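You operate a simulated robot arm through the tools that you are given. There is no shell and no other tool.

The job below is to be done with a simulated robot arm. You get a single attempt, and the scene is never put back.

Task
Put tea in the silver pouch as the order board says.
Fine: pouch from the rack; use scoop and funnel, spill none; scoop back, wooden box shut, funnel aside, pouch left in the black stand. Set down upright: scoop. Where these are worked on the way, their far stop is far enough and under half their travel is too little: funnel.
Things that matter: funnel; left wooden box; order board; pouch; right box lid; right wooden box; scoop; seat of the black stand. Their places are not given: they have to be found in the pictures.

It is judged by the outcome, as a careful person would: the job done as asked, and still so three seconds after it is handed in. It fails if anything else is knocked over, pushed out of place, dropped, spilled or broken.

Robot
A 7-joint arm with a two-finger parallel gripper, fixed in place. Base frame: the origin is on the floor under the middle of its stand, x ahead of it, y to its left, z up. Lengths are in mm, angles in degrees, forces in N, time in s.
With the tool pointing down near the work surface it reaches from about 400 to 900 mm from the base axis. Its first joint turns from -143.0 to 143.0 degrees. Payload 3 kg.
Tool frame: the origin (TCP) lies between the finger pads and is the grasp point; the fingertips stand 30 mm ahead of it; z points along the fingers, y is the line along which they close. The gripper opens to 94 mm. The fingers are 28 mm wide and 10 mm thick; the gripper's body (50 by 96 mm) begins 55 mm behind the TCP.
Orientation is that of the tool frame in the base frame, as [roll, pitch, yaw] about the fixed x, y, z axes, in that order (R = Rz(yaw) Ry(pitch) Rx(roll)). With the fingers straight down and closing along the base's y, the tool's x points along the base's -x, its y along +y and its z along -z.

Tools
- The arm moves only by the tool arm_command. Its arguments are lists of equal length, an entry for each row: "offset": the shift along the base's x, y, z in mm, a list of three; "delta_rot": the turn, a rotation vector about the base's x, y, z in degrees, a list of three; "claw": the gripper command, from -1 (fully open) to 1 (shut), values between in proportion. In form: {"offset": [[dx, dy, dz], ...], "delta_rot": [[rx, ry, rz], ...], "claw": [claw, ...]}. A call has 1 to 20 rows; each row is the pose to reach, as a shift and turn from the pose commanded when the call began. A row lasts 0.2 s, in which the tool goes at most 50 mm and 8.6 degrees; a call with a longer step from one row to the next is refused whole, and so is a gripper value outside its range. Where a pose cannot be reached the arm comes as near as it can. A force on the tool above 90 N (or 10 N above the force at the start of the call, whichever is more), or a blocked arm, ends the call early, and 0.2 s more pass. The fingers move at their own pace (about 72 mm/s each) and stop on an object; they squeeze with about 36 N. The grip force told is the motor's: it shows also when the fingers shut on nothing. Time passes only in rows, and 0.2 s behind the last, so rows that repeat a pose let the fingers close. The reply holds the time, the measured pose of the TCP, the force on the tool along the base axes, the opening and the grip force, in the units named above and with some noise, with the torque about the TCP (base axes, N m) and any sound that the robot's microphone picked up.
- Cameras (640 x 400 px; columns grow to the right, rows downward): "scene" is fixed at [223.7, -652.1, 1675.7]; the picture's right is [0.71, -0.71, 0.00], its down [-0.32, -0.33, -0.89] and it looks along [0.63, 0.63, -0.46] (base axes); focal length 356 px, centre (320, 200). "wrist" rides on the gripper at [76, 14, -102] in the tool frame; the picture's right is [-0.18, 0.98, 0.00], its down [-0.75, -0.14, -0.64] and it looks along [-0.63, -0.12, 0.77] (tool axes); focal length 243 px, centre (320, 200).
- capture(camera): a new picture of that camera. No time passes.
- measure_at(camera, pixels): for up to 12 pixels [column, row] of the newest picture of that camera ("zoom" is the newest enlarged one), the place [x, y, z] in the base frame of the surface seen there, good to about 2 mm, but the place of the scene camera against the robot may be out by one fixed shift of up to 12 mm in any direction. No time passes.
- zoom(camera, box): a new picture of the part [left, top, right, bottom] of that camera's present view, enlarged. No time passes.
- job_done(): hands the job in; it is judged then, once.

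Leave the gripper open and the arm clear of the work at the hand-in unless told otherwise.

The tools are called after ">>>" as a command line: name --argument value ..., lists and objects as JSON in quotes. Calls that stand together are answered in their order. arm_command: Moves the arm, as the interface text tells. Its arguments: {"type":"object","properties":{"offset":{"type":"array","items":{"type":"array","items":{"type":"number"}}},"delta_rot":{"type":"array","items":{"type":"array","items":{"type":"number"}}},"claw":{"type":"array","items":{"type":"number"}}},"required":["offset","delta_rot","claw"]} The other tools are called the same way: capture (camera) takes a picture; measure_at (camera, pixels) gives the place of the surface under pixels of a picture; zoom (camera, box) takes an enlarged picture of a part of a camera's view; job_done () hands the job in.

At the start:

```text
t: 0.0
tool_pos: [446.8, -48.6, 1358.1]
ee_rot: [-180.0, 0.0, -180.0]
ft_force: [1.1, 0.2, -0.5]
moment: [-0.03, 0.05, -0.01]
opening: 94.1
gripper_force: 0.1
```

scene: 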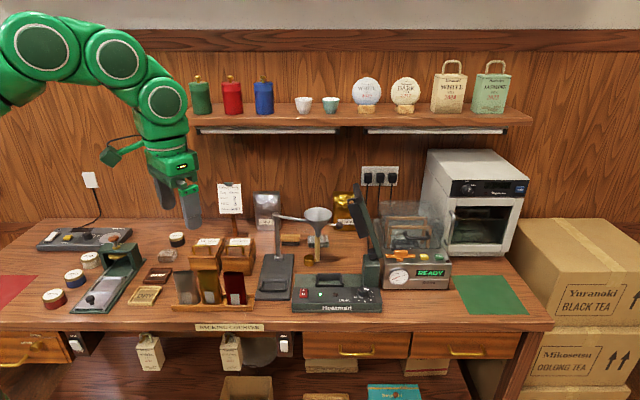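
wrist: 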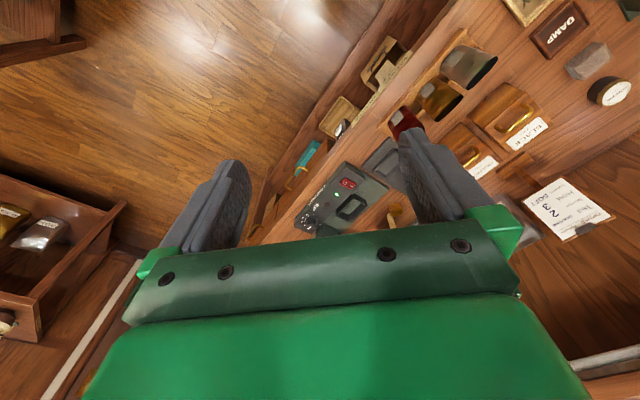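

I see a tea packing counter with an order board near (230,198), two wooden boxes near (207,250) and (238,250), a pouch rack near (212,285), and a funnel near (318,220). I'll zoom in on the parts first.

>>> zoom --camera "scene" --box '[200, 170, 280, 220]'

>>> zoom --camera "scene" --box '[140, 220, 300, 320]'

>>> zoom --camera "scene" --box '[250, 180, 410, 280]'

>>> zoom --camera "wrist" --box '[480, 140, 640, 240]'

```text
8.00 times, centred on (240, 195) of scene
```

zoom: 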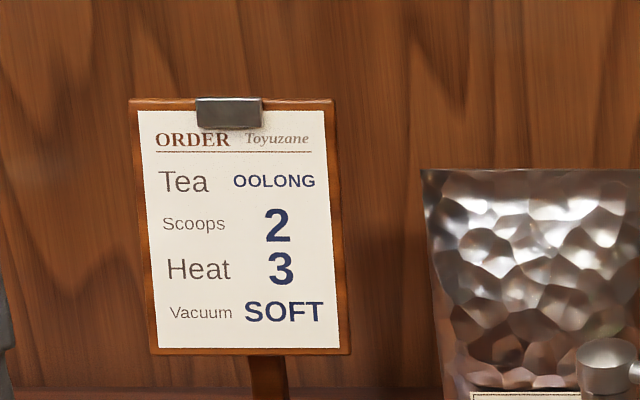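

```text
4.00 times, centred on (220, 270) of scene
```

zoom: 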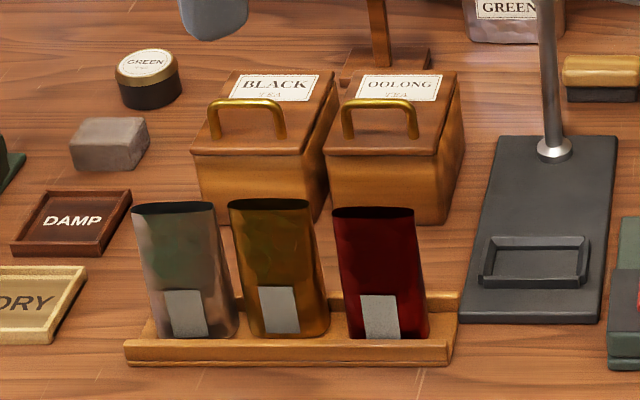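

```text
4.00 times, centred on (330, 230) of scene
```

zoom: 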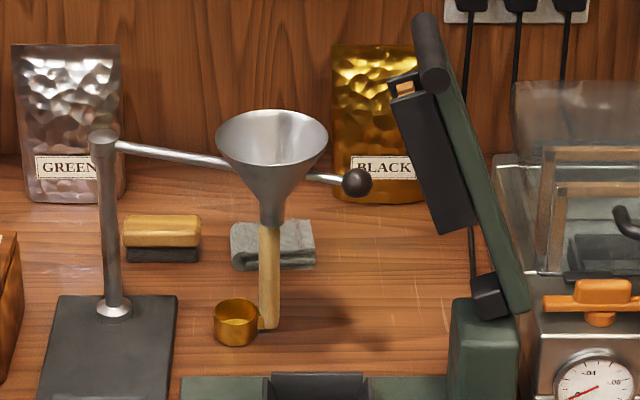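

```text
4.00 times, centred on (560, 190) of wrist
```

zoom: 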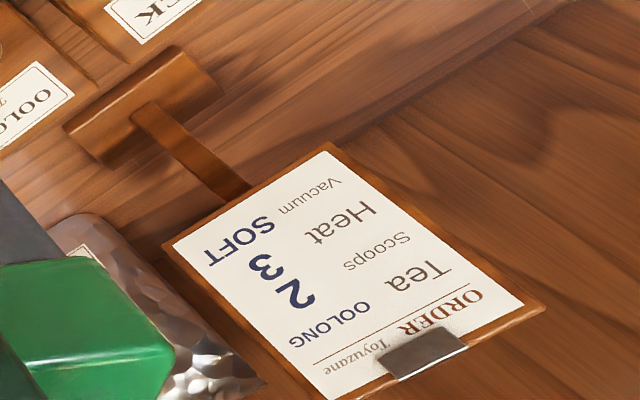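

The order reads: OOLONG, 2 scoops. The right wooden box is OOLONG. The heat and vacuum lines aren't part of this job. The funnel hangs on a swing arm (black knob at its end) over the black stand with its seat frame. Next I'll measure points on these things in the newest scene zoom pictures.

>>> capture --camera "scene"

>>> zoom --camera "scene" --box '[160, 230, 272, 300]'

```text
taken
```

scene: 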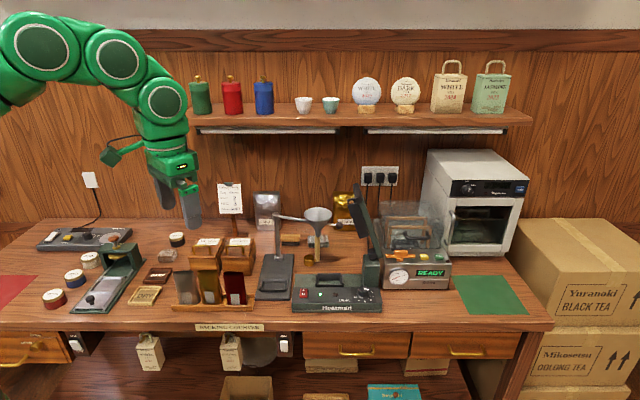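

```text
5.71 times, centred on (216, 265) of scene
```

zoom: 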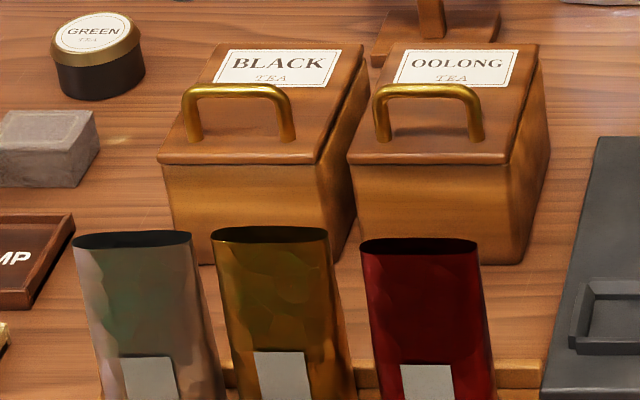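

I'll measure the silver pouch's rim, the oolong box's lid corners and its handle in this zoom.

>>> measure_at --camera "zoom" --pixels '[[78, 241], [188, 236], [130, 252], [352, 160], [508, 161], [536, 50], [394, 46], [382, 137], [378, 97], [428, 90], [476, 100], [475, 138]]'

>>> zoom --camera "scene" --box '[160, 255, 272, 325]'

```text
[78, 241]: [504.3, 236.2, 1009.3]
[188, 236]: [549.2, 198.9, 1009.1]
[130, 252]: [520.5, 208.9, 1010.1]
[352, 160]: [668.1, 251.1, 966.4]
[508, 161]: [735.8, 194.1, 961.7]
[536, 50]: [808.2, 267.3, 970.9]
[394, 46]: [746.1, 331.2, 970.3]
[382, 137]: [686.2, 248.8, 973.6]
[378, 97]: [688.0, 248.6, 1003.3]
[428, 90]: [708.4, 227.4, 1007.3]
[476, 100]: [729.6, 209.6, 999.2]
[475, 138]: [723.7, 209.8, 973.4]
```

```text
5.71 times, centred on (216, 290) of scene
```

zoom: 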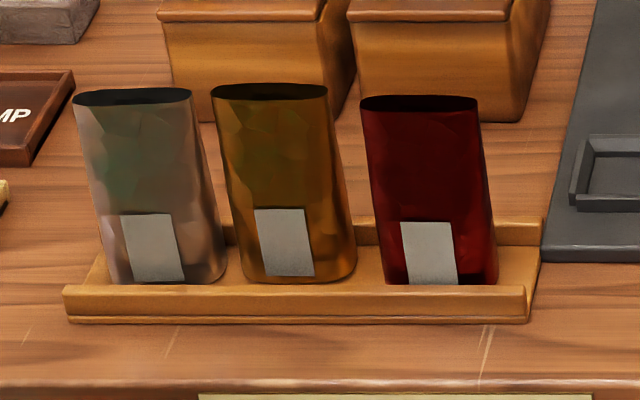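

Now measure the rack, the pouch bottoms and the labels in this second zoom.

>>> measure_at --camera "zoom" --pixels '[[125, 270], [185, 270], [100, 200], [200, 190], [76, 295], [520, 295], [115, 260], [235, 260], [530, 225], [100, 350], [214, 95], [325, 92]]'

>>> zoom --camera "scene" --box '[244, 200, 356, 270]'

```text
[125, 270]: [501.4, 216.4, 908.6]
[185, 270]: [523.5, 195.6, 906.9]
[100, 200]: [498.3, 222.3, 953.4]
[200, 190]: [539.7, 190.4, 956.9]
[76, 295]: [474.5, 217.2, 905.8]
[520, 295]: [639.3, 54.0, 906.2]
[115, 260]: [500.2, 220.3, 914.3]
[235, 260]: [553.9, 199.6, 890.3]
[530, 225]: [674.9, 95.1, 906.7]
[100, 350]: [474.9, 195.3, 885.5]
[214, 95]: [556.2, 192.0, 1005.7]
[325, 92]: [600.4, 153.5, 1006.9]
```

```text
5.71 times, centred on (300, 235) of scene
```

zoom: 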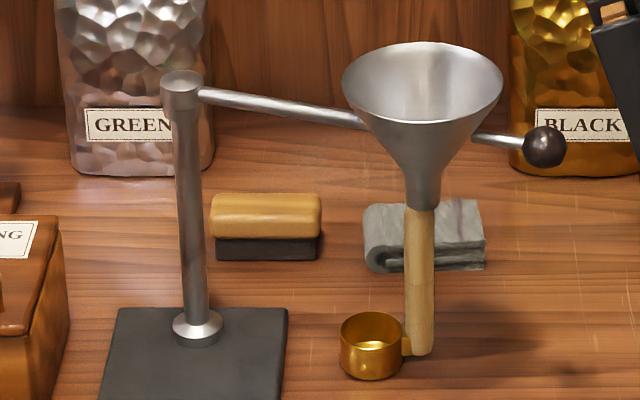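

I measure the funnel, its arm, the knob, and the scoop in this zoom.

>>> measure_at --camera "zoom" --pixels '[[418, 345], [418, 300], [418, 250], [420, 215], [370, 350], [345, 330], [370, 318], [183, 78], [197, 340], [543, 145], [300, 113], [424, 190]]'

>>> measure_at --camera "scene" --pixels '[[318, 207], [318, 219], [305, 213], [331, 213], [277, 215], [277, 292], [262, 297], [291, 298], [266, 257], [295, 256]]'

>>> zoom --camera "scene" --box '[244, 240, 356, 310]'

```text
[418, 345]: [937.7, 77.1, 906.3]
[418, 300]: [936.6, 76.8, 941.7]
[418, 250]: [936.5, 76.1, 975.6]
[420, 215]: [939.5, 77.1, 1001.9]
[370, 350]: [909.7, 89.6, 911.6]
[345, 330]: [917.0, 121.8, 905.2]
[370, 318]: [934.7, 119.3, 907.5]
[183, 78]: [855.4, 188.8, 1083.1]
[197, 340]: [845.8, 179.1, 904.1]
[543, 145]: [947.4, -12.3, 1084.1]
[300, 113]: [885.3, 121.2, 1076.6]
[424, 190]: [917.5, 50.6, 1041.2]
```

```text
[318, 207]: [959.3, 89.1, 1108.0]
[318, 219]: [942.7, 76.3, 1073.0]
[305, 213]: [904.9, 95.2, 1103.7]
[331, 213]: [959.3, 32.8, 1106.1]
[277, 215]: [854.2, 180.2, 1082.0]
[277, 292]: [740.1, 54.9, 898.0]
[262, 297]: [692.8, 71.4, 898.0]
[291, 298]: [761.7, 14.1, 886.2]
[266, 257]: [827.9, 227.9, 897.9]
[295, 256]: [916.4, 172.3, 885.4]
```

```text
5.71 times, centred on (300, 275) of scene
```

zoom: 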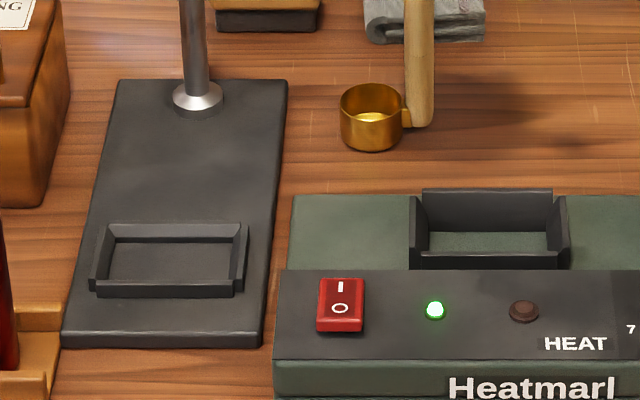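

The scoop's handle stands up vertically (z about 906 to over 1000 at [937,77]) and sits close under the parked funnel. To find the scene camera's fixed shift I'll look at the same things with the wrist camera.

>>> capture --camera "wrist"

>>> zoom --camera "wrist" --box '[400, 30, 560, 190]'

```text
taken
```

wrist: 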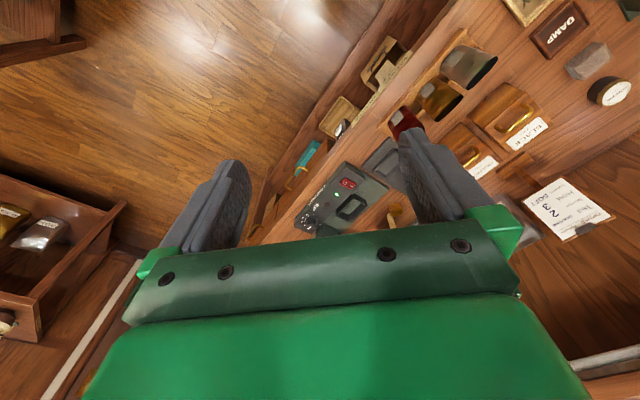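

```text
2.50 times, centred on (480, 110) of wrist
```

zoom: 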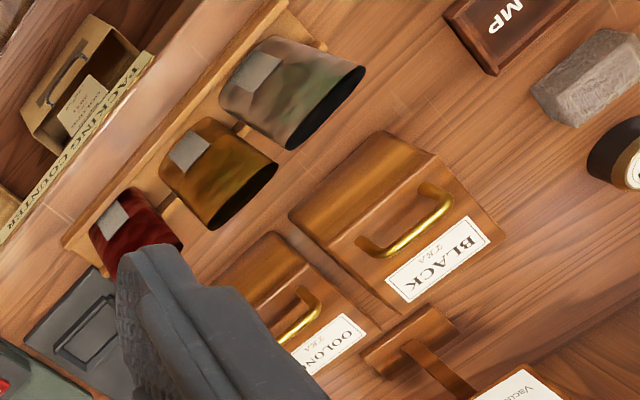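

Measure the pouch rims and handles from the wrist view to compare with the scene values.

>>> measure_at --camera "zoom" --pixels '[[362, 70], [290, 146], [314, 95], [274, 170], [216, 226], [467, 218], [386, 282], [490, 240], [311, 296], [276, 343], [343, 316], [366, 332]]'

>>> zoom --camera "scene" --box '[160, 230, 272, 300]'

```text
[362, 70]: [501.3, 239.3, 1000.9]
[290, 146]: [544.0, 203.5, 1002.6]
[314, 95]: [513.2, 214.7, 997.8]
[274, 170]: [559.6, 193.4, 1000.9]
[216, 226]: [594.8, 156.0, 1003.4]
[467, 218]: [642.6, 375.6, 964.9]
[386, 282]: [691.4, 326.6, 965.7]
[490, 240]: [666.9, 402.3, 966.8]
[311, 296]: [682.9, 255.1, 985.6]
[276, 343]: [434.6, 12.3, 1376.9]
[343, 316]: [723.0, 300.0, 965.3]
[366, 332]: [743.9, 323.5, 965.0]
```

```text
5.71 times, centred on (216, 265) of scene
```

zoom: 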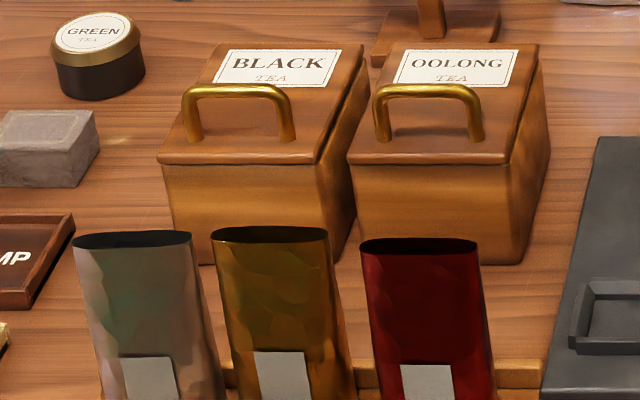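

I measure the same label corners in the scene zoom.

>>> measure_at --camera "zoom" --pixels '[[215, 82], [315, 86], [231, 51], [394, 82], [408, 51], [76, 238], [189, 236], [213, 232], [326, 230], [510, 86], [519, 50]]'

```text
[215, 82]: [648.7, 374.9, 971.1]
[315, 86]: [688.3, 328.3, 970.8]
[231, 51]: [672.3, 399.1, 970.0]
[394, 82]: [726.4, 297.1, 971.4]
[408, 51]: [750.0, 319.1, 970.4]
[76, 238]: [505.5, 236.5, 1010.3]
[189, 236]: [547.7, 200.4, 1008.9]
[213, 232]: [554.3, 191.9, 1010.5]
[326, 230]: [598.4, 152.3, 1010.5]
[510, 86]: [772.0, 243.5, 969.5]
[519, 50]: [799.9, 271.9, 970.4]
```

The scene camera reads about (+4.5, −3, +6) mm off relative to the wrist camera, so true ≈ scene + (−4.5, +3, −6). Now I move the arm forward to about (600,130,1220), well above everything, to view the stand and scoop closely with the wrist camera.

>>> arm_command --offset '[[20, 22, -18], [40, 44, -36], [60, 66, -54], [80, 88, -72], [100, 110, -90], [120, 135, -105], [135, 160, -120], [150, 180, -138]]' --delta_rot '[[0, 0, 0], [0, 0, 0], [0, 0, 0], [0, 0, 0], [0, 0, 0], [0, 0, 0], [0, 0, 0], [0, 0, 0]]' --claw '[-1, -1, -1, -1, -1, -1, -1, -1]'

>>> capture --camera "wrist"

>>> capture --camera "scene"

```text
t: 1.8
tool_pos: [597.1, 133.5, 1219.2]
ee_rot: [180.0, 0.1, 180.0]
ft_force: [0.3, 0.2, -0.4]
moment: [0.0, 0.02, 0.02]
opening: 94.1
gripper_force: 0.1
```

```text
taken
```

wrist: 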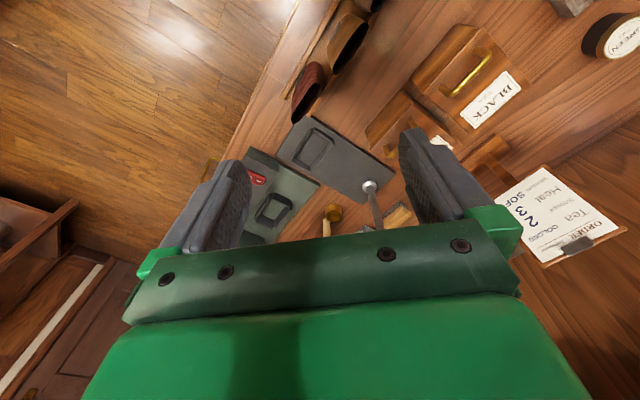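

```text
taken
```

scene: 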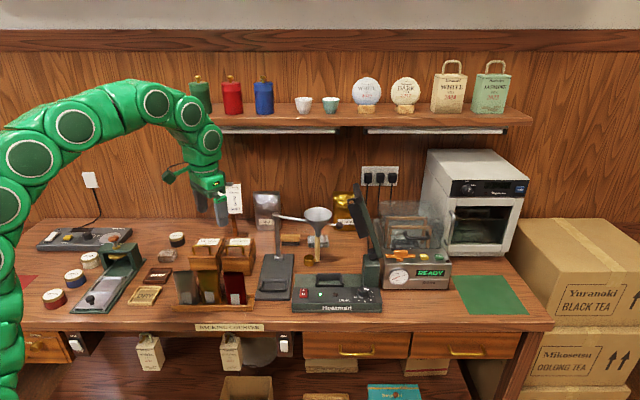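

The wrist view is upside down (top of image is nearer the robot). I see the black stand at (335,160), post foot at (370,185), scoop at (332,212). I zoom there.

>>> zoom --camera "wrist" --box '[240, 90, 416, 240]'

```text
2.67 times, centred on (328, 165) of wrist
```

zoom: 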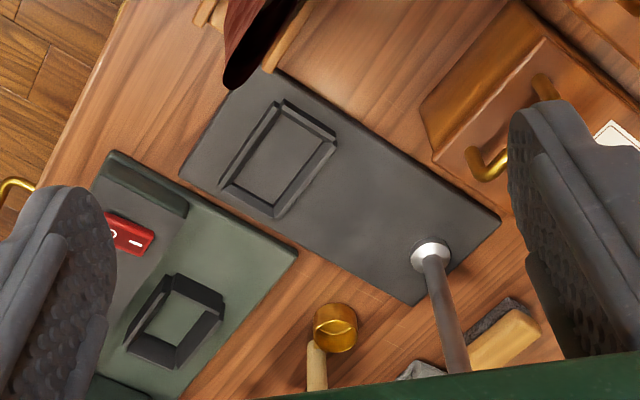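

Measure the seat, the stand plate, post foot and scoop in this wrist zoom.

>>> measure_at --camera "zoom" --pixels '[[285, 102], [335, 145], [274, 214], [222, 180], [278, 160], [285, 122], [318, 150], [272, 195], [238, 180], [430, 250], [320, 315], [354, 335]]'

>>> zoom --camera "scene" --box '[250, 240, 314, 310]'

```text
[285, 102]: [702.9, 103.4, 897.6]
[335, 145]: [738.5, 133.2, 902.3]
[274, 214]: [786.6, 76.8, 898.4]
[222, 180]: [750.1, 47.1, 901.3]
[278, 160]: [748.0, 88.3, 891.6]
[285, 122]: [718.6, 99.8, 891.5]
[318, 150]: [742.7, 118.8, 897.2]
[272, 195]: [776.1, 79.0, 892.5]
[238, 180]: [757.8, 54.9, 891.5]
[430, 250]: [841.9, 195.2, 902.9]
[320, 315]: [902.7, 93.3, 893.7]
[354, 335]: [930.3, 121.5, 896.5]
```

```text
5.71 times, centred on (282, 275) of scene
```

zoom: 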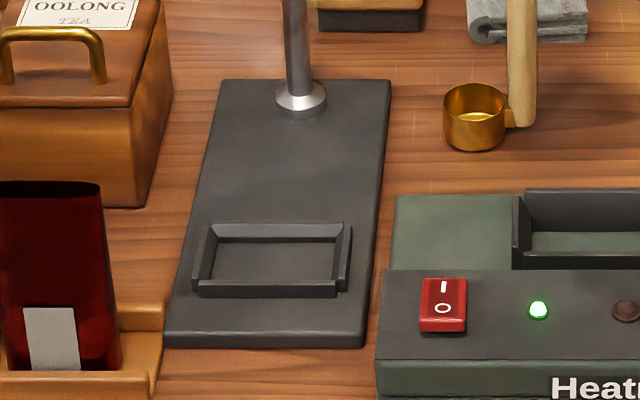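

Seat floor is at z≈891.5, seat centre around (745,90). Now I look at the knob and the sealer's raised arm near it, and at the space behind the boxes, in the scene camera.

>>> zoom --camera "scene" --box '[300, 180, 396, 240]'

>>> measure_at --camera "zoom" --pixels '[[260, 150], [250, 143], [380, 30], [355, 110], [400, 110], [430, 270], [500, 330], [120, 150], [60, 200], [180, 210], [118, 260], [100, 330]]'

```text
6.67 times, centred on (348, 210) of scene
```

zoom: 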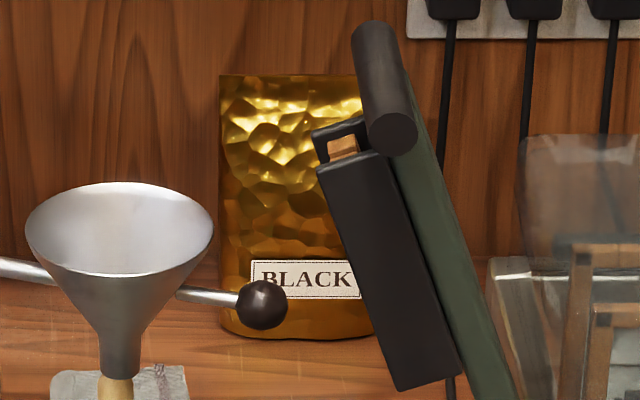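

```text
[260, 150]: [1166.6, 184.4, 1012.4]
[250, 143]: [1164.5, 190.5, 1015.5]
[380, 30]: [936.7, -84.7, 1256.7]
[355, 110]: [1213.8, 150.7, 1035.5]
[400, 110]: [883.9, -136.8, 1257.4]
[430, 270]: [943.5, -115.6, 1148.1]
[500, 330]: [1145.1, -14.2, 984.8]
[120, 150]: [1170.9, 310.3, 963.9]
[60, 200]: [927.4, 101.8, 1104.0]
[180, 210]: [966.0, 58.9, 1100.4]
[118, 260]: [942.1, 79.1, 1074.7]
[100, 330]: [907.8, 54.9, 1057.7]
```

Measure the knob at (262,305), sealer plate, and funnel points in the same zoom.

>>> measure_at --camera "zoom" --pixels '[[262, 305], [195, 295], [25, 270], [335, 200], [400, 380], [325, 145], [370, 80], [30, 215], [210, 225], [120, 185], [118, 276], [118, 365]]'

```text
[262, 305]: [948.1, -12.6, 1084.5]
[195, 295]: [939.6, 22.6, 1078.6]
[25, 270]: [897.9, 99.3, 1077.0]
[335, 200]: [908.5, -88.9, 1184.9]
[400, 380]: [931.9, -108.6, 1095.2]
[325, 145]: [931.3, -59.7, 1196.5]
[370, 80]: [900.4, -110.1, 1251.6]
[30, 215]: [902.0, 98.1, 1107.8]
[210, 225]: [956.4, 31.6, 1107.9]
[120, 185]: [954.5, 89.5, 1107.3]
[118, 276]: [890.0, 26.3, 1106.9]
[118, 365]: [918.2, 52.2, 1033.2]
```

The parked funnel is centred around true (921,64), rim z≈1101; its knob near (952,−2,1073); post near (848,194). Swinging about 74° clockwise brings the funnel above the seat. First the pouch: I move above the silver pouch at about (524,220), z 1150, turning the tool −45° so the fingers close across the pouch's thin side.

>>> arm_command --offset '[[-12, 14, -10], [-24, 29, -20], [-36, 43, -32], [-48, 58, -44], [-60, 72, -56], [-73, 86, -69]]' --delta_rot '[[0, 0, -7.5], [0, 0, -15], [0, 0, -22.5], [0, 0, -30], [0, 0, -37.5], [0, 0, -45]]' --claw '[-1, -1, -1, -1, -1, -1]'

>>> capture --camera "wrist"

>>> capture --camera "scene"

```text
t: 3.2
tool_pos: [523.5, 216.5, 1150.7]
ee_rot: [-180.0, -0.1, 134.8]
ft_force: [-0.1, 0.8, -0.4]
moment: [0.04, -0.01, -0.02]
opening: 94.0
gripper_force: 0.1
```

```text
taken
```

wrist: 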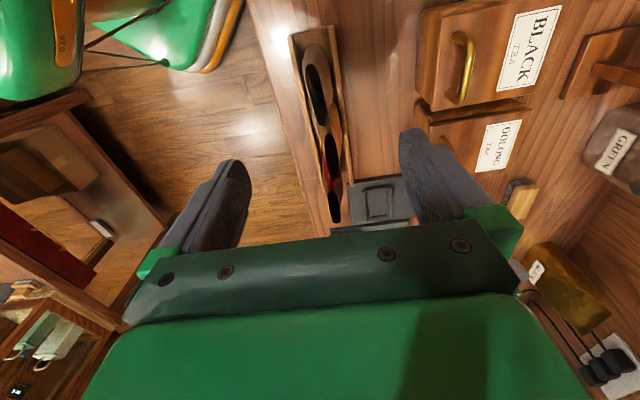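

```text
taken
```

scene: 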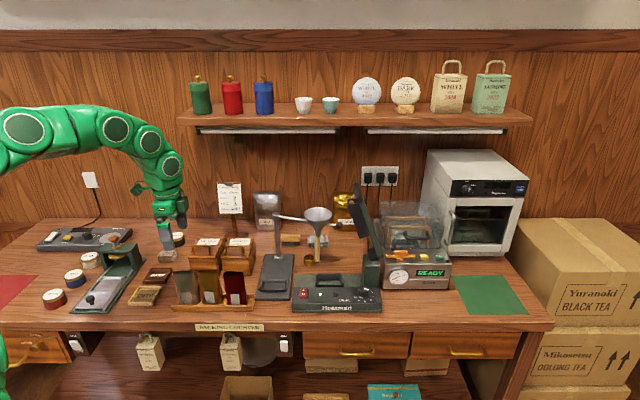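

The pouches are seen from above at (316,75)…(333,205). Zoom there.

>>> zoom --camera "wrist" --box '[272, 30, 400, 110]'

>>> measure_at --camera "zoom" --pixels '[[205, 65], [245, 330], [155, 200], [175, 110], [285, 250], [220, 375], [60, 60], [120, 20], [340, 100], [380, 300], [400, 150], [100, 250]]'

```text
5.00 times, centred on (336, 70) of wrist
```

zoom: 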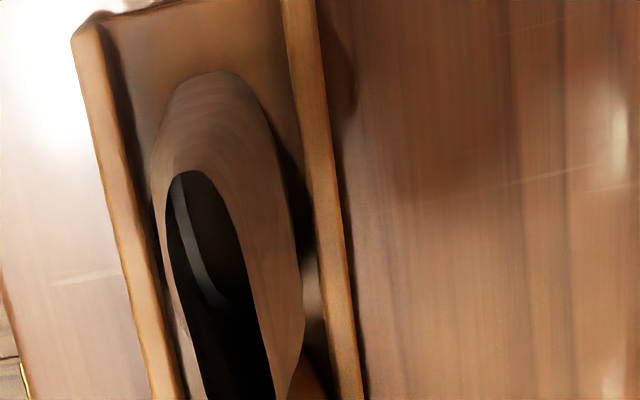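

```text
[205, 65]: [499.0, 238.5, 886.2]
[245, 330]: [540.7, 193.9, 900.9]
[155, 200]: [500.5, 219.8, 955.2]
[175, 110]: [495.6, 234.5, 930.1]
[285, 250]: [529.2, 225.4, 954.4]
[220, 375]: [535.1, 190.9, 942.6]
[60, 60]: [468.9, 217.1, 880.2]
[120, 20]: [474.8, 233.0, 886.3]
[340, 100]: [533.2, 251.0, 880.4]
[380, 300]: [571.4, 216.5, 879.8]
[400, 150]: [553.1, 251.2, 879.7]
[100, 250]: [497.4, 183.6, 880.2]
```

Zoom a bit further down to see the whole silver pouch mouth.

>>> zoom --camera "wrist" --box '[272, 60, 368, 180]'

>>> measure_at --camera "zoom" --pixels '[[146, 22], [120, 110], [210, 110], [185, 228], [140, 225], [172, 60], [152, 230], [172, 236], [240, 180], [160, 250], [215, 140]]'

```text
3.33 times, centred on (320, 120) of wrist
```

zoom: 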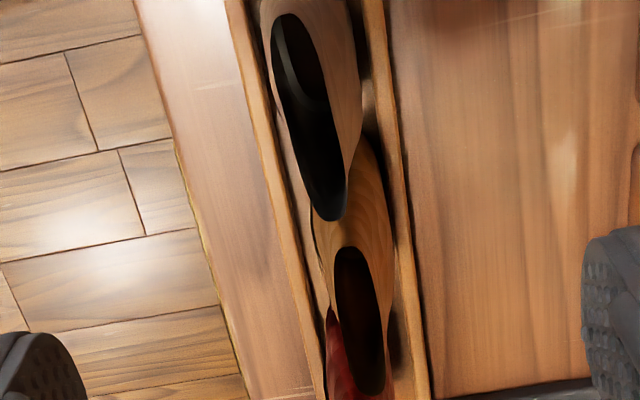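

```text
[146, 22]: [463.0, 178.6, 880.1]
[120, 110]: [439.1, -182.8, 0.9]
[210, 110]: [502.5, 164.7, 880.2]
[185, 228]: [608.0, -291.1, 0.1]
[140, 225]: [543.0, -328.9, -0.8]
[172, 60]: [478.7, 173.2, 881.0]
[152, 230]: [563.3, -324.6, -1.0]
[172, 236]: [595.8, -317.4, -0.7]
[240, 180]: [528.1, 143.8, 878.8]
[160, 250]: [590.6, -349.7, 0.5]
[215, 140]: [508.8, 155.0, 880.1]
```

Now measure the silver mouth's rim at the right pixels: ends (285,15) and (332,218), sides near (278,90), (330,90).

>>> measure_at --camera "zoom" --pixels '[[285, 14], [272, 50], [277, 100], [298, 180], [330, 219], [346, 200], [336, 120], [318, 50], [300, 18], [348, 250], [335, 300], [390, 330]]'

```text
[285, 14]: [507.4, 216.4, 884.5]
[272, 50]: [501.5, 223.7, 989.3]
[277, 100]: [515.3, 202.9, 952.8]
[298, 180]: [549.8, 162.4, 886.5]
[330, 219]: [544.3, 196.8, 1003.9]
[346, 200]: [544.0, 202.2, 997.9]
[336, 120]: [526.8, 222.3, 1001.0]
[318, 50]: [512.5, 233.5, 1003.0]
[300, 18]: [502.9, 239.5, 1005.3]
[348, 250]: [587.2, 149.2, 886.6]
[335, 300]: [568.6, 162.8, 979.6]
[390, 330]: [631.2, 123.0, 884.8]
```

I zoom tighter on the silver mouth to get its thickness and bearing.

>>> zoom --camera "wrist" --box '[290, 60, 354, 130]'

>>> measure_at --camera "zoom" --pixels '[[230, 65], [227, 100], [237, 150], [250, 200], [265, 250], [285, 300], [310, 340], [335, 345], [350, 310], [345, 260], [330, 200], [300, 120]]'

```text
5.71 times, centred on (322, 95) of wrist
```

zoom: 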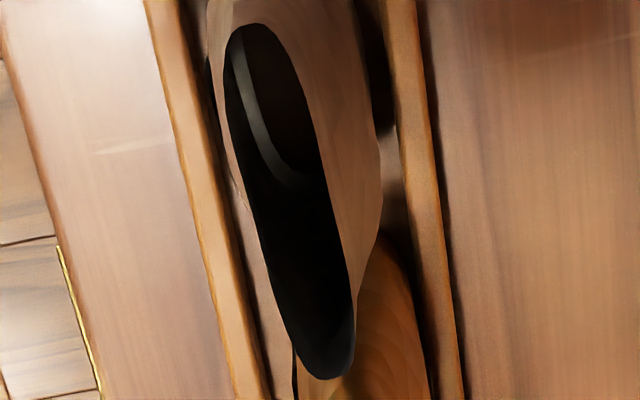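

```text
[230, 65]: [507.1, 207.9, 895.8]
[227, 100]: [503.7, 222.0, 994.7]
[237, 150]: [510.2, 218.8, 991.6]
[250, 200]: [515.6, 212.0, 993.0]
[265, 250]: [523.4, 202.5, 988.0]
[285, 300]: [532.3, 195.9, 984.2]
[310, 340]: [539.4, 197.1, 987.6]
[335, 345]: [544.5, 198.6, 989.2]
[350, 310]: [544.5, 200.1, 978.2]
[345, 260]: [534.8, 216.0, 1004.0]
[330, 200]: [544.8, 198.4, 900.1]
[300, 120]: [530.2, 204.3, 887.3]
```

The silver pouch is centred at (522, 216.6), bearing exactly −45°, mouth about 59 × 17 mm, rim z≈1003. Before gripping it I look closely at the seat: move to above it at (745,90,1150), same orientation.

>>> arm_command --offset '[[37, -21, 0], [74, -42, 0], [111, -63, 0], [148, -84, 0], [185, -105, 0], [221, -126, 0]]' --delta_rot '[[0, 0, 0], [0, 0, 0], [0, 0, 0], [0, 0, 0], [0, 0, 0], [0, 0, 0]]' --claw '[-1, -1, -1, -1, -1, -1]'

>>> capture --camera "wrist"

>>> zoom --camera "wrist" --box '[240, 20, 400, 120]'

```text
t: 4.6
tool_pos: [745.5, 92.3, 1150.8]
ee_rot: [180.0, -0.1, 134.9]
ft_force: [-0.4, 0.0, 0.3]
moment: [-0.03, -0.02, -0.01]
opening: 93.8
gripper_force: 0.0
```

```text
taken
```

wrist: 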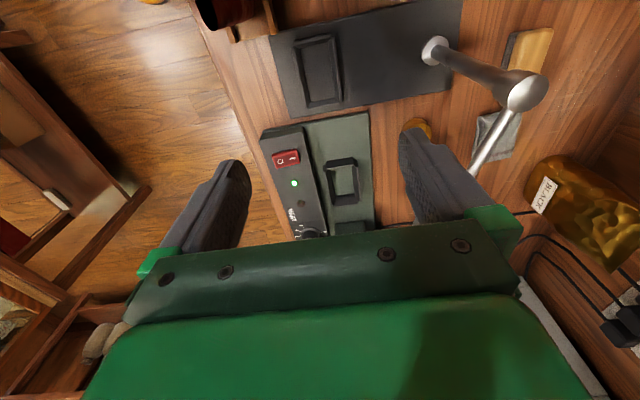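

```text
4.00 times, centred on (320, 70) of wrist
```

zoom: 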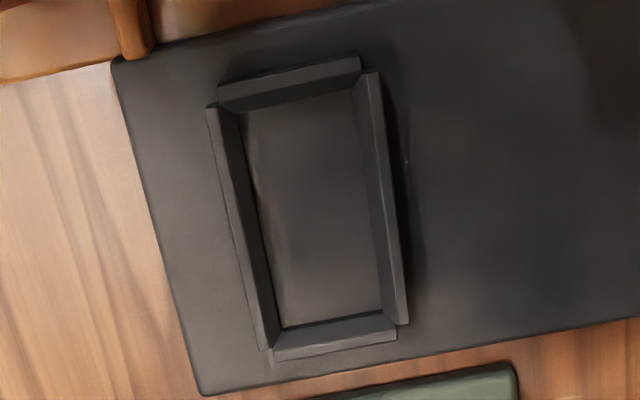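

Measure the seat's inner floor corners and wall tops.

>>> measure_at --camera "zoom" --pixels '[[246, 116], [355, 97], [380, 308], [283, 322], [310, 210], [225, 100], [370, 80], [400, 315], [272, 345], [290, 75], [245, 220], [335, 335]]'

>>> measure_at --camera "wrist" --pixels '[[524, 92], [435, 50], [500, 130], [485, 158], [420, 125], [430, 135], [285, 158], [340, 180], [325, 170], [350, 130]]'

```text
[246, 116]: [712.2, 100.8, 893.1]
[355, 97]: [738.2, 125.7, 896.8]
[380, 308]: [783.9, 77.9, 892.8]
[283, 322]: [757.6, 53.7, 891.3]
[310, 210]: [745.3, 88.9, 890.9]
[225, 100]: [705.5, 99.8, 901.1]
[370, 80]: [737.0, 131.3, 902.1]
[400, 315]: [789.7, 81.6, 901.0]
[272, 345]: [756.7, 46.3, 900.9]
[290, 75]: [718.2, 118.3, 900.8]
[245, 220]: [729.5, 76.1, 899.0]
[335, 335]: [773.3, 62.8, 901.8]
```

```text
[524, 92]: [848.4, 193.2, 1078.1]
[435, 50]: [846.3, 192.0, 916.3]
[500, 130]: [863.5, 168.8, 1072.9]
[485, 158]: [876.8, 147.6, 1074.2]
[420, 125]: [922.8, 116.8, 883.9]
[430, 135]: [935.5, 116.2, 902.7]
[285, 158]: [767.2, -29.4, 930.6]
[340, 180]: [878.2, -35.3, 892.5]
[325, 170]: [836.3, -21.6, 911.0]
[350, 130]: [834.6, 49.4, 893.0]
```

Seat inner floor is about 65 × 36 mm at bearing −45°, centre (747.6, 89.6), floor z 891. Now back to the pouch: move above (522,216.6), then come down to TCP z 970 with fingers open.

>>> arm_command --offset '[[-37, 21, 0], [-74, 42, 0], [-111, 63, 0], [-148, 84, 0], [-185, 105, 0], [-222.8, 125.2, 0], [-222.8, 125.2, -40], [-222.8, 125.2, -80], [-222.8, 125.2, -110]]' --delta_rot '[[0, 0, 0], [0, 0, 0], [0, 0, 0], [0, 0, 0], [0, 0, 0], [0, 0, 0], [0, 0, 0], [0, 0, 0], [0, 0, 0]]' --claw '[-1, -1, -1, -1, -1, -1, -1, -1, -1]'

>>> capture --camera "wrist"

>>> zoom --camera "scene" --box '[130, 190, 290, 320]'

```text
t: 6.6
tool_pos: [524.1, 217.5, 1041.0]
ee_rot: [-180.0, 0.0, 135.0]
ft_force: [-0.1, -0.6, 0.3]
moment: [-0.02, 0.04, -0.01]
opening: 94.1
gripper_force: 0.1
```

```text
taken
```

wrist: 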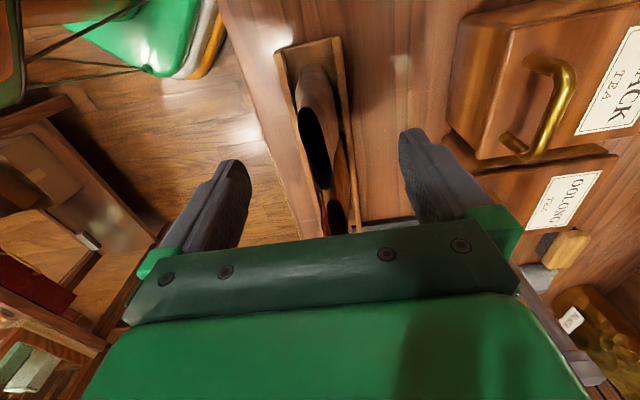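

```text
3.08 times, centred on (210, 255) of scene
```

zoom: 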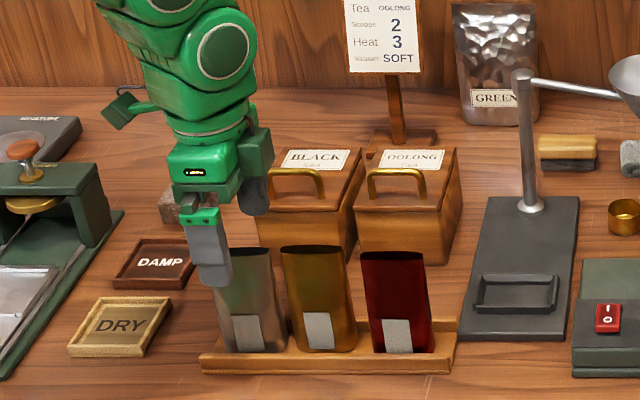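

Alignment looks good: the silver mouth lies between the fingers. Quick check of the mouth position from this closer view.

>>> zoom --camera "wrist" --box '[280, 90, 360, 200]'

>>> measure_at --camera "wrist" --pixels '[[303, 108], [312, 108], [326, 140], [332, 170], [330, 188], [298, 120], [304, 145], [314, 175], [322, 188], [320, 120]]'

```text
3.64 times, centred on (320, 145) of wrist
```

zoom: 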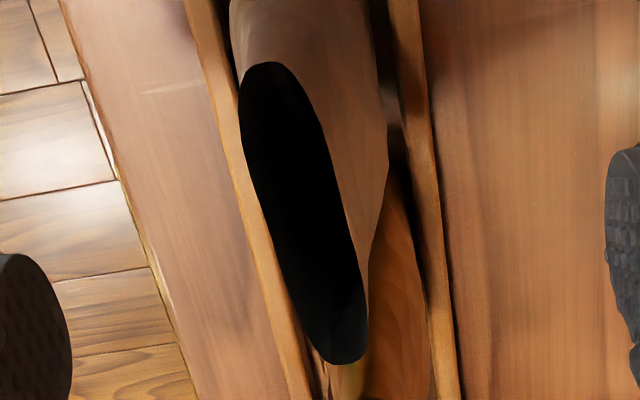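

```text
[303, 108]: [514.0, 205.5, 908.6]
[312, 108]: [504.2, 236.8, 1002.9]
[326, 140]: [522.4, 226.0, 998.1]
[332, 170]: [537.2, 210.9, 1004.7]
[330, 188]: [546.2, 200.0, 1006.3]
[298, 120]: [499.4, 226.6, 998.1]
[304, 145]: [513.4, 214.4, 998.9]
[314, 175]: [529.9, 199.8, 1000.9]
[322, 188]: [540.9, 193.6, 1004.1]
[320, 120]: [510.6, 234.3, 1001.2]
```

The mouth centre is confirmed at (522,216.6). Descend 71 mm to z 970 and close the fingers.

>>> arm_command --offset '[[0, 0, -25], [0, 0, -50], [0, 0, -71], [0, 0, -71], [0, 0, -71], [0, 0, -71], [0, 0, -71], [0, 0, -71], [0, 0, -71]]' --delta_rot '[[0, 0, 0], [0, 0, 0], [0, 0, 0], [0, 0, 0], [0, 0, 0], [0, 0, 0], [0, 0, 0], [0, 0, 0], [0, 0, 0]]' --claw '[-1, -1, -1, -1, 0.3, 0.6, 1, 1, 1]'

>>> capture --camera "wrist"

>>> zoom --camera "scene" --box '[130, 190, 290, 320]'

```text
t: 8.6
tool_pos: [522.5, 218.5, 970.3]
ee_rot: [-180.0, 0.0, 135.1]
ft_force: [0.4, 0.6, 0.3]
moment: [0.0, 0.01, 0.01]
opening: 27.6
gripper_force: 36.0
```

```text
taken
```

wrist: 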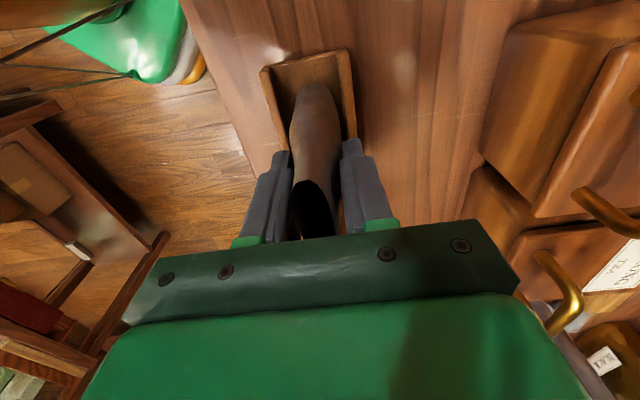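

```text
3.08 times, centred on (210, 255) of scene
```

zoom: 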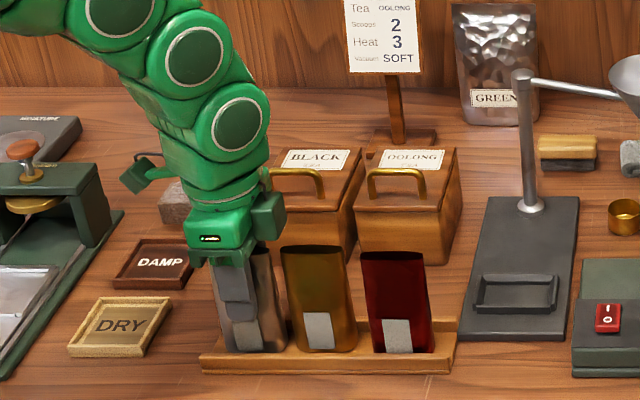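

Gripped (opening 27.6, force 36 N); pouch bottom is 84 mm below the TCP. I lift it straight up by 155 mm and carry it over to above the seat.

>>> arm_command --offset '[[0, 0, 15], [0, 0, 40], [0, 0, 80], [0, 0, 120], [0, 0, 155], [32, -18, 155], [64, -36, 155], [97, -54, 155], [129, -72, 155], [161, -91, 155], [193, -109, 155], [225.6, -127, 155], [225.6, -127, 155]]' --delta_rot '[[0, 0, 0], [0, 0, 0], [0, 0, 0], [0, 0, 0], [0, 0, 0], [0, 0, 0], [0, 0, 0], [0, 0, 0], [0, 0, 0], [0, 0, 0], [0, 0, 0], [0, 0, 0], [0, 0, 0]]' --claw '[1, 1, 1, 1, 1, 1, 1, 1, 1, 1, 1, 1, 1]'

>>> capture --camera "wrist"

>>> zoom --camera "scene" --box '[200, 170, 360, 320]'

```text
t: 11.4
tool_pos: [748.7, 88.9, 1123.7]
ee_rot: [-180.0, -0.1, 135.1]
ft_force: [-0.1, 0.0, 0.2]
moment: [-0.01, 0.01, -0.04]
opening: 27.7
gripper_force: 35.8
```

```text
taken
```

wrist: 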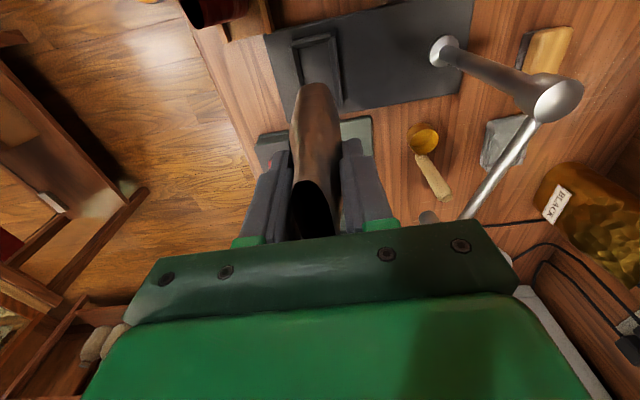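

```text
2.67 times, centred on (280, 245) of scene
```

zoom: 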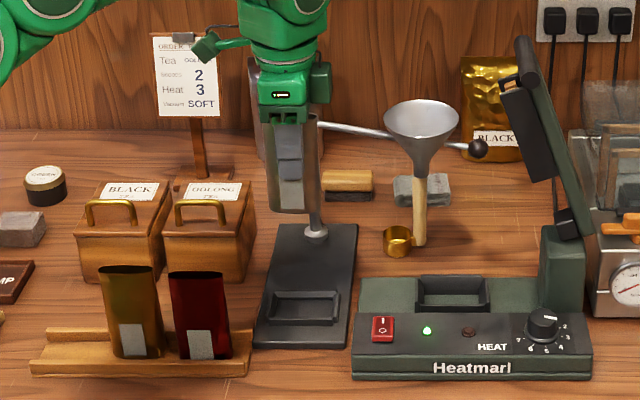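

The pouch hangs upright above the seat. In the wrist view the scoop is at (425,140) with its handle toward (440,190) and the funnel spout tip at (430,217). Zoom on that for later, then lower the pouch.

>>> zoom --camera "wrist" --box '[380, 100, 508, 228]'

>>> measure_at --camera "zoom" --pixels '[[205, 85], [280, 115], [240, 75], [265, 140], [275, 175], [310, 300], [300, 315], [330, 290], [265, 380], [285, 365], [240, 120], [290, 220]]'

```text
3.12 times, centred on (444, 164) of wrist
```

zoom: 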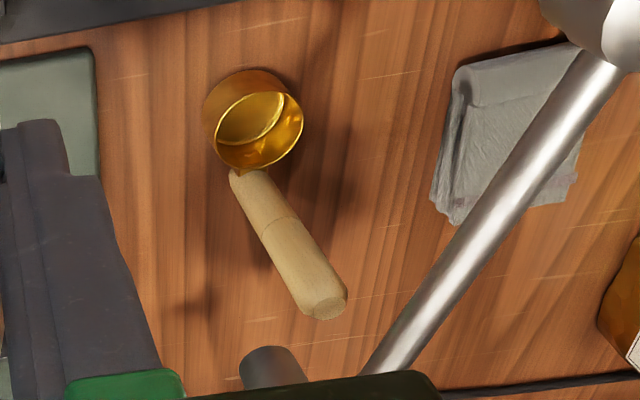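

```text
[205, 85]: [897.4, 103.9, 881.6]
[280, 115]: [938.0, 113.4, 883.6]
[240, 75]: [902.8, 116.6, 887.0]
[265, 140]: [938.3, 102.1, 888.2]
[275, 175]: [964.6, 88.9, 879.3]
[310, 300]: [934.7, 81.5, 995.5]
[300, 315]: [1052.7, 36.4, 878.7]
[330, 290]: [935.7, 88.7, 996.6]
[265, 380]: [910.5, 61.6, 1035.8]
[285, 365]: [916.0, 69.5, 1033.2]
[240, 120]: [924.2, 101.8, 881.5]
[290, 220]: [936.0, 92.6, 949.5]
```

The scoop handle stands vertical near (936,85), top at z≈997. Now lower the pouch to 25 mm above the seat floor and check alignment.

>>> arm_command --offset '[[0, 0, -30], [0, 0, -60], [0, 0, -90], [0, 0, -115], [0, 0, -125], [0, 0, -125]]' --delta_rot '[[0, 0, 0], [0, 0, 0], [0, 0, 0], [0, 0, 0], [0, 0, 0], [0, 0, 0]]' --claw '[1, 1, 1, 1, 1, 1]'

>>> zoom --camera "wrist" --box '[240, 40, 400, 240]'

>>> zoom --camera "scene" --box '[240, 230, 320, 310]'

```text
t: 12.8
tool_pos: [747.7, 88.7, 1000.2]
ee_rot: [-180.0, 0.1, 135.0]
ft_force: [0.6, 0.6, 0.3]
moment: [-0.03, 0.01, 0.0]
opening: 27.5
gripper_force: 36.2
```

```text
2.00 times, centred on (320, 140) of wrist
```

zoom: 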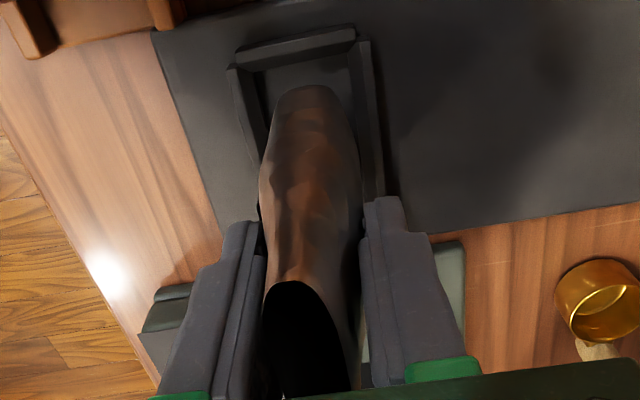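

```text
5.00 times, centred on (280, 270) of scene
```

zoom: 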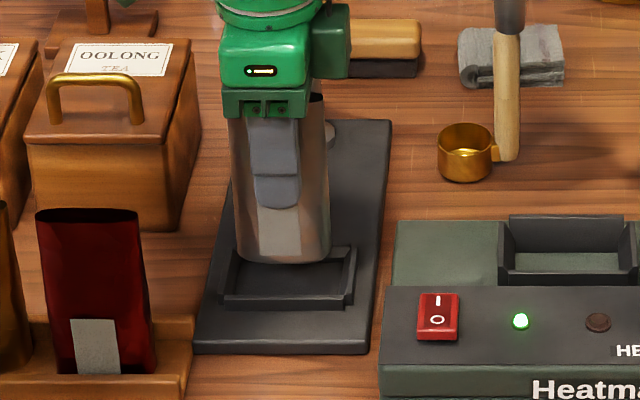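

Check: measure the pouch's lower end against the seat in the wrist zoom.

>>> zoom --camera "wrist" --box '[280, 50, 360, 130]'

>>> measure_at --camera "zoom" --pixels '[[320, 110], [250, 150], [225, 220], [360, 130], [390, 200], [320, 60], [240, 60], [400, 60], [195, 100], [430, 150], [210, 250], [405, 280]]'

```text
5.00 times, centred on (320, 90) of wrist
```

zoom: 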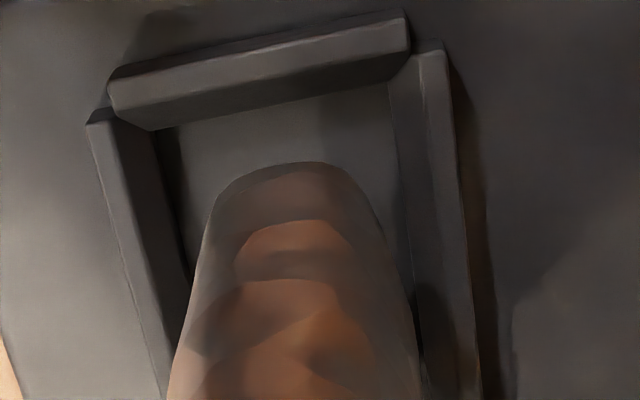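

```text
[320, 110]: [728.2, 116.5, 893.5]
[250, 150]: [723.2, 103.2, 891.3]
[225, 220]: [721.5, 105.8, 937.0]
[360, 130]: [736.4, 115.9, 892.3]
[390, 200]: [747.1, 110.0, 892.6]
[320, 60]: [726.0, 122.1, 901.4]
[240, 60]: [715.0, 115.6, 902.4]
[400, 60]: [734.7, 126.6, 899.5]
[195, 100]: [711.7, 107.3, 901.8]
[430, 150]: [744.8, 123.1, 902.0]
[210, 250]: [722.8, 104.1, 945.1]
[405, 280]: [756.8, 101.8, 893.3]
```

>>> measure_at --camera "zoom" --pixels '[[300, 170], [270, 175], [340, 172], [212, 225], [400, 270], [375, 215], [118, 180], [140, 250], [155, 180], [170, 250], [440, 180], [400, 180]]'

```text
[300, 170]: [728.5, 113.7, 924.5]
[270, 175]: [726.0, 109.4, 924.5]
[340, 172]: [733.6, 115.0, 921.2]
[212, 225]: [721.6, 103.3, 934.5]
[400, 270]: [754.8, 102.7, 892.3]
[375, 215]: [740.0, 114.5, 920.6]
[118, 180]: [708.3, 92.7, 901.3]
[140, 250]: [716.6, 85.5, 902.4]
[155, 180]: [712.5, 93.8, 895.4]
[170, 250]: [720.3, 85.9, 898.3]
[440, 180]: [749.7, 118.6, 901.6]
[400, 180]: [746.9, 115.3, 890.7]
```

The pouch end (v≈435) sits just inside the seat's wall (v≈432.5) and it is centred across the seat. I lower it the last 25 mm gently, still gripping.

>>> arm_command --offset '[[0, 0, -10], [0, 0, -18], [0, 0, -22], [0, 0, -24], [0, 0, -25], [0, 0, -25.5], [0, 0, -25.5]]' --delta_rot '[[0, 0, 0], [0, 0, 0], [0, 0, 0], [0, 0, 0], [0, 0, 0], [0, 0, 0], [0, 0, 0]]' --claw '[1, 1, 1, 1, 1, 1, 1]'

>>> zoom --camera "wrist" --box '[240, 40, 400, 240]'

>>> zoom --camera "scene" --box '[240, 230, 320, 310]'

```text
t: 14.4
tool_pos: [748.3, 89.2, 975.5]
ee_rot: [180.0, 0.0, 135.0]
ft_force: [-1.8, 0.0, 12.5]
moment: [-0.08, -0.06, -0.02]
opening: 27.7
gripper_force: 35.6
```

```text
2.00 times, centred on (320, 140) of wrist
```

zoom: 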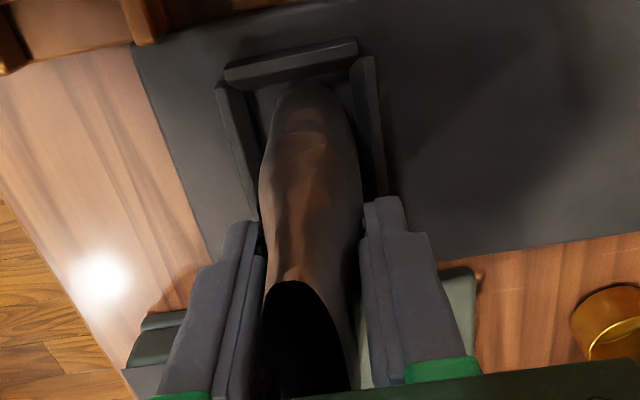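

```text
5.00 times, centred on (280, 270) of scene
```

zoom: 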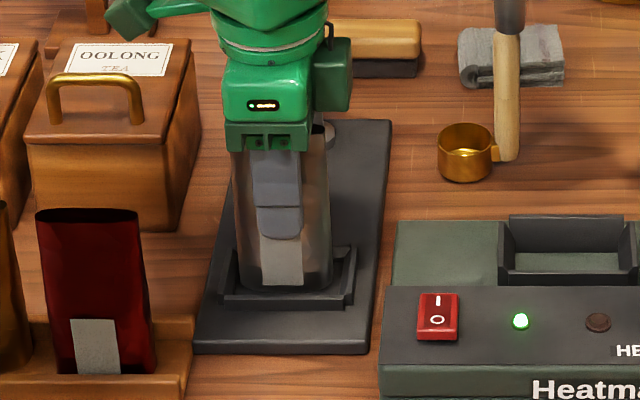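

Contact felt (12.5 N upward) with the pouch inside the seat walls. Release it and rise straight up.

>>> arm_command --offset '[[0, 0, 0.5], [0, 0, 0.5], [0, 0, 0.5], [0, 0, 0.5], [0, 0, 20], [0, 0, 50], [0, 0, 90], [0, 0, 130], [0, 0, 170]]' --delta_rot '[[0, 0, 0], [0, 0, 0], [0, 0, 0], [0, 0, 0], [0, 0, 0], [0, 0, 0], [0, 0, 0], [0, 0, 0], [0, 0, 0]]' --claw '[0.2, -0.3, -0.5, -0.6, -0.6, -0.6, -0.6, -0.6, -0.6]'

>>> capture --camera "wrist"

>>> zoom --camera "scene" --box '[240, 210, 336, 310]'

```text
t: 16.4
tool_pos: [746.8, 89.6, 1143.7]
ee_rot: [-180.0, 0.0, 135.1]
ft_force: [-0.8, -0.5, -0.5]
moment: [-0.02, 0.02, 0.0]
opening: 75.2
gripper_force: 0.0
```

```text
taken
```

wrist: 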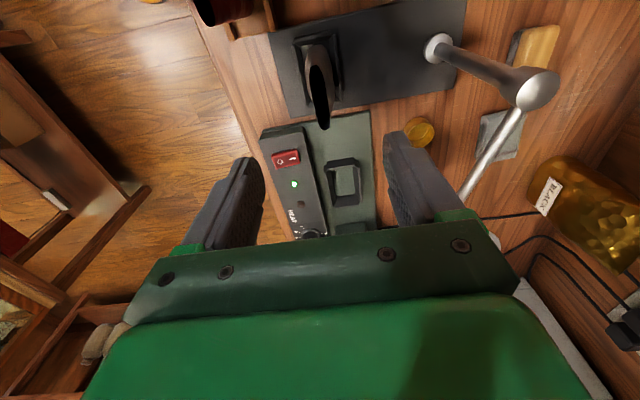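

```text
4.00 times, centred on (288, 260) of scene
```

zoom: 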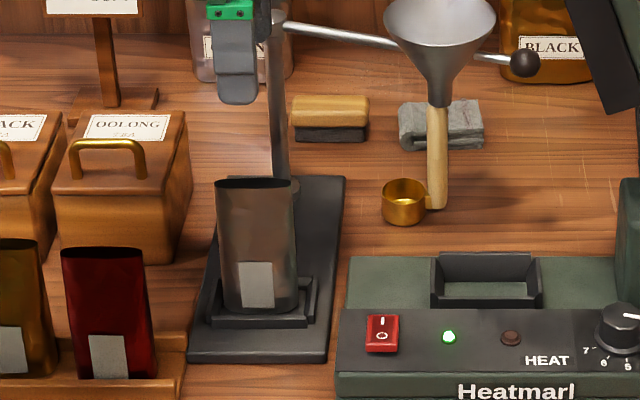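

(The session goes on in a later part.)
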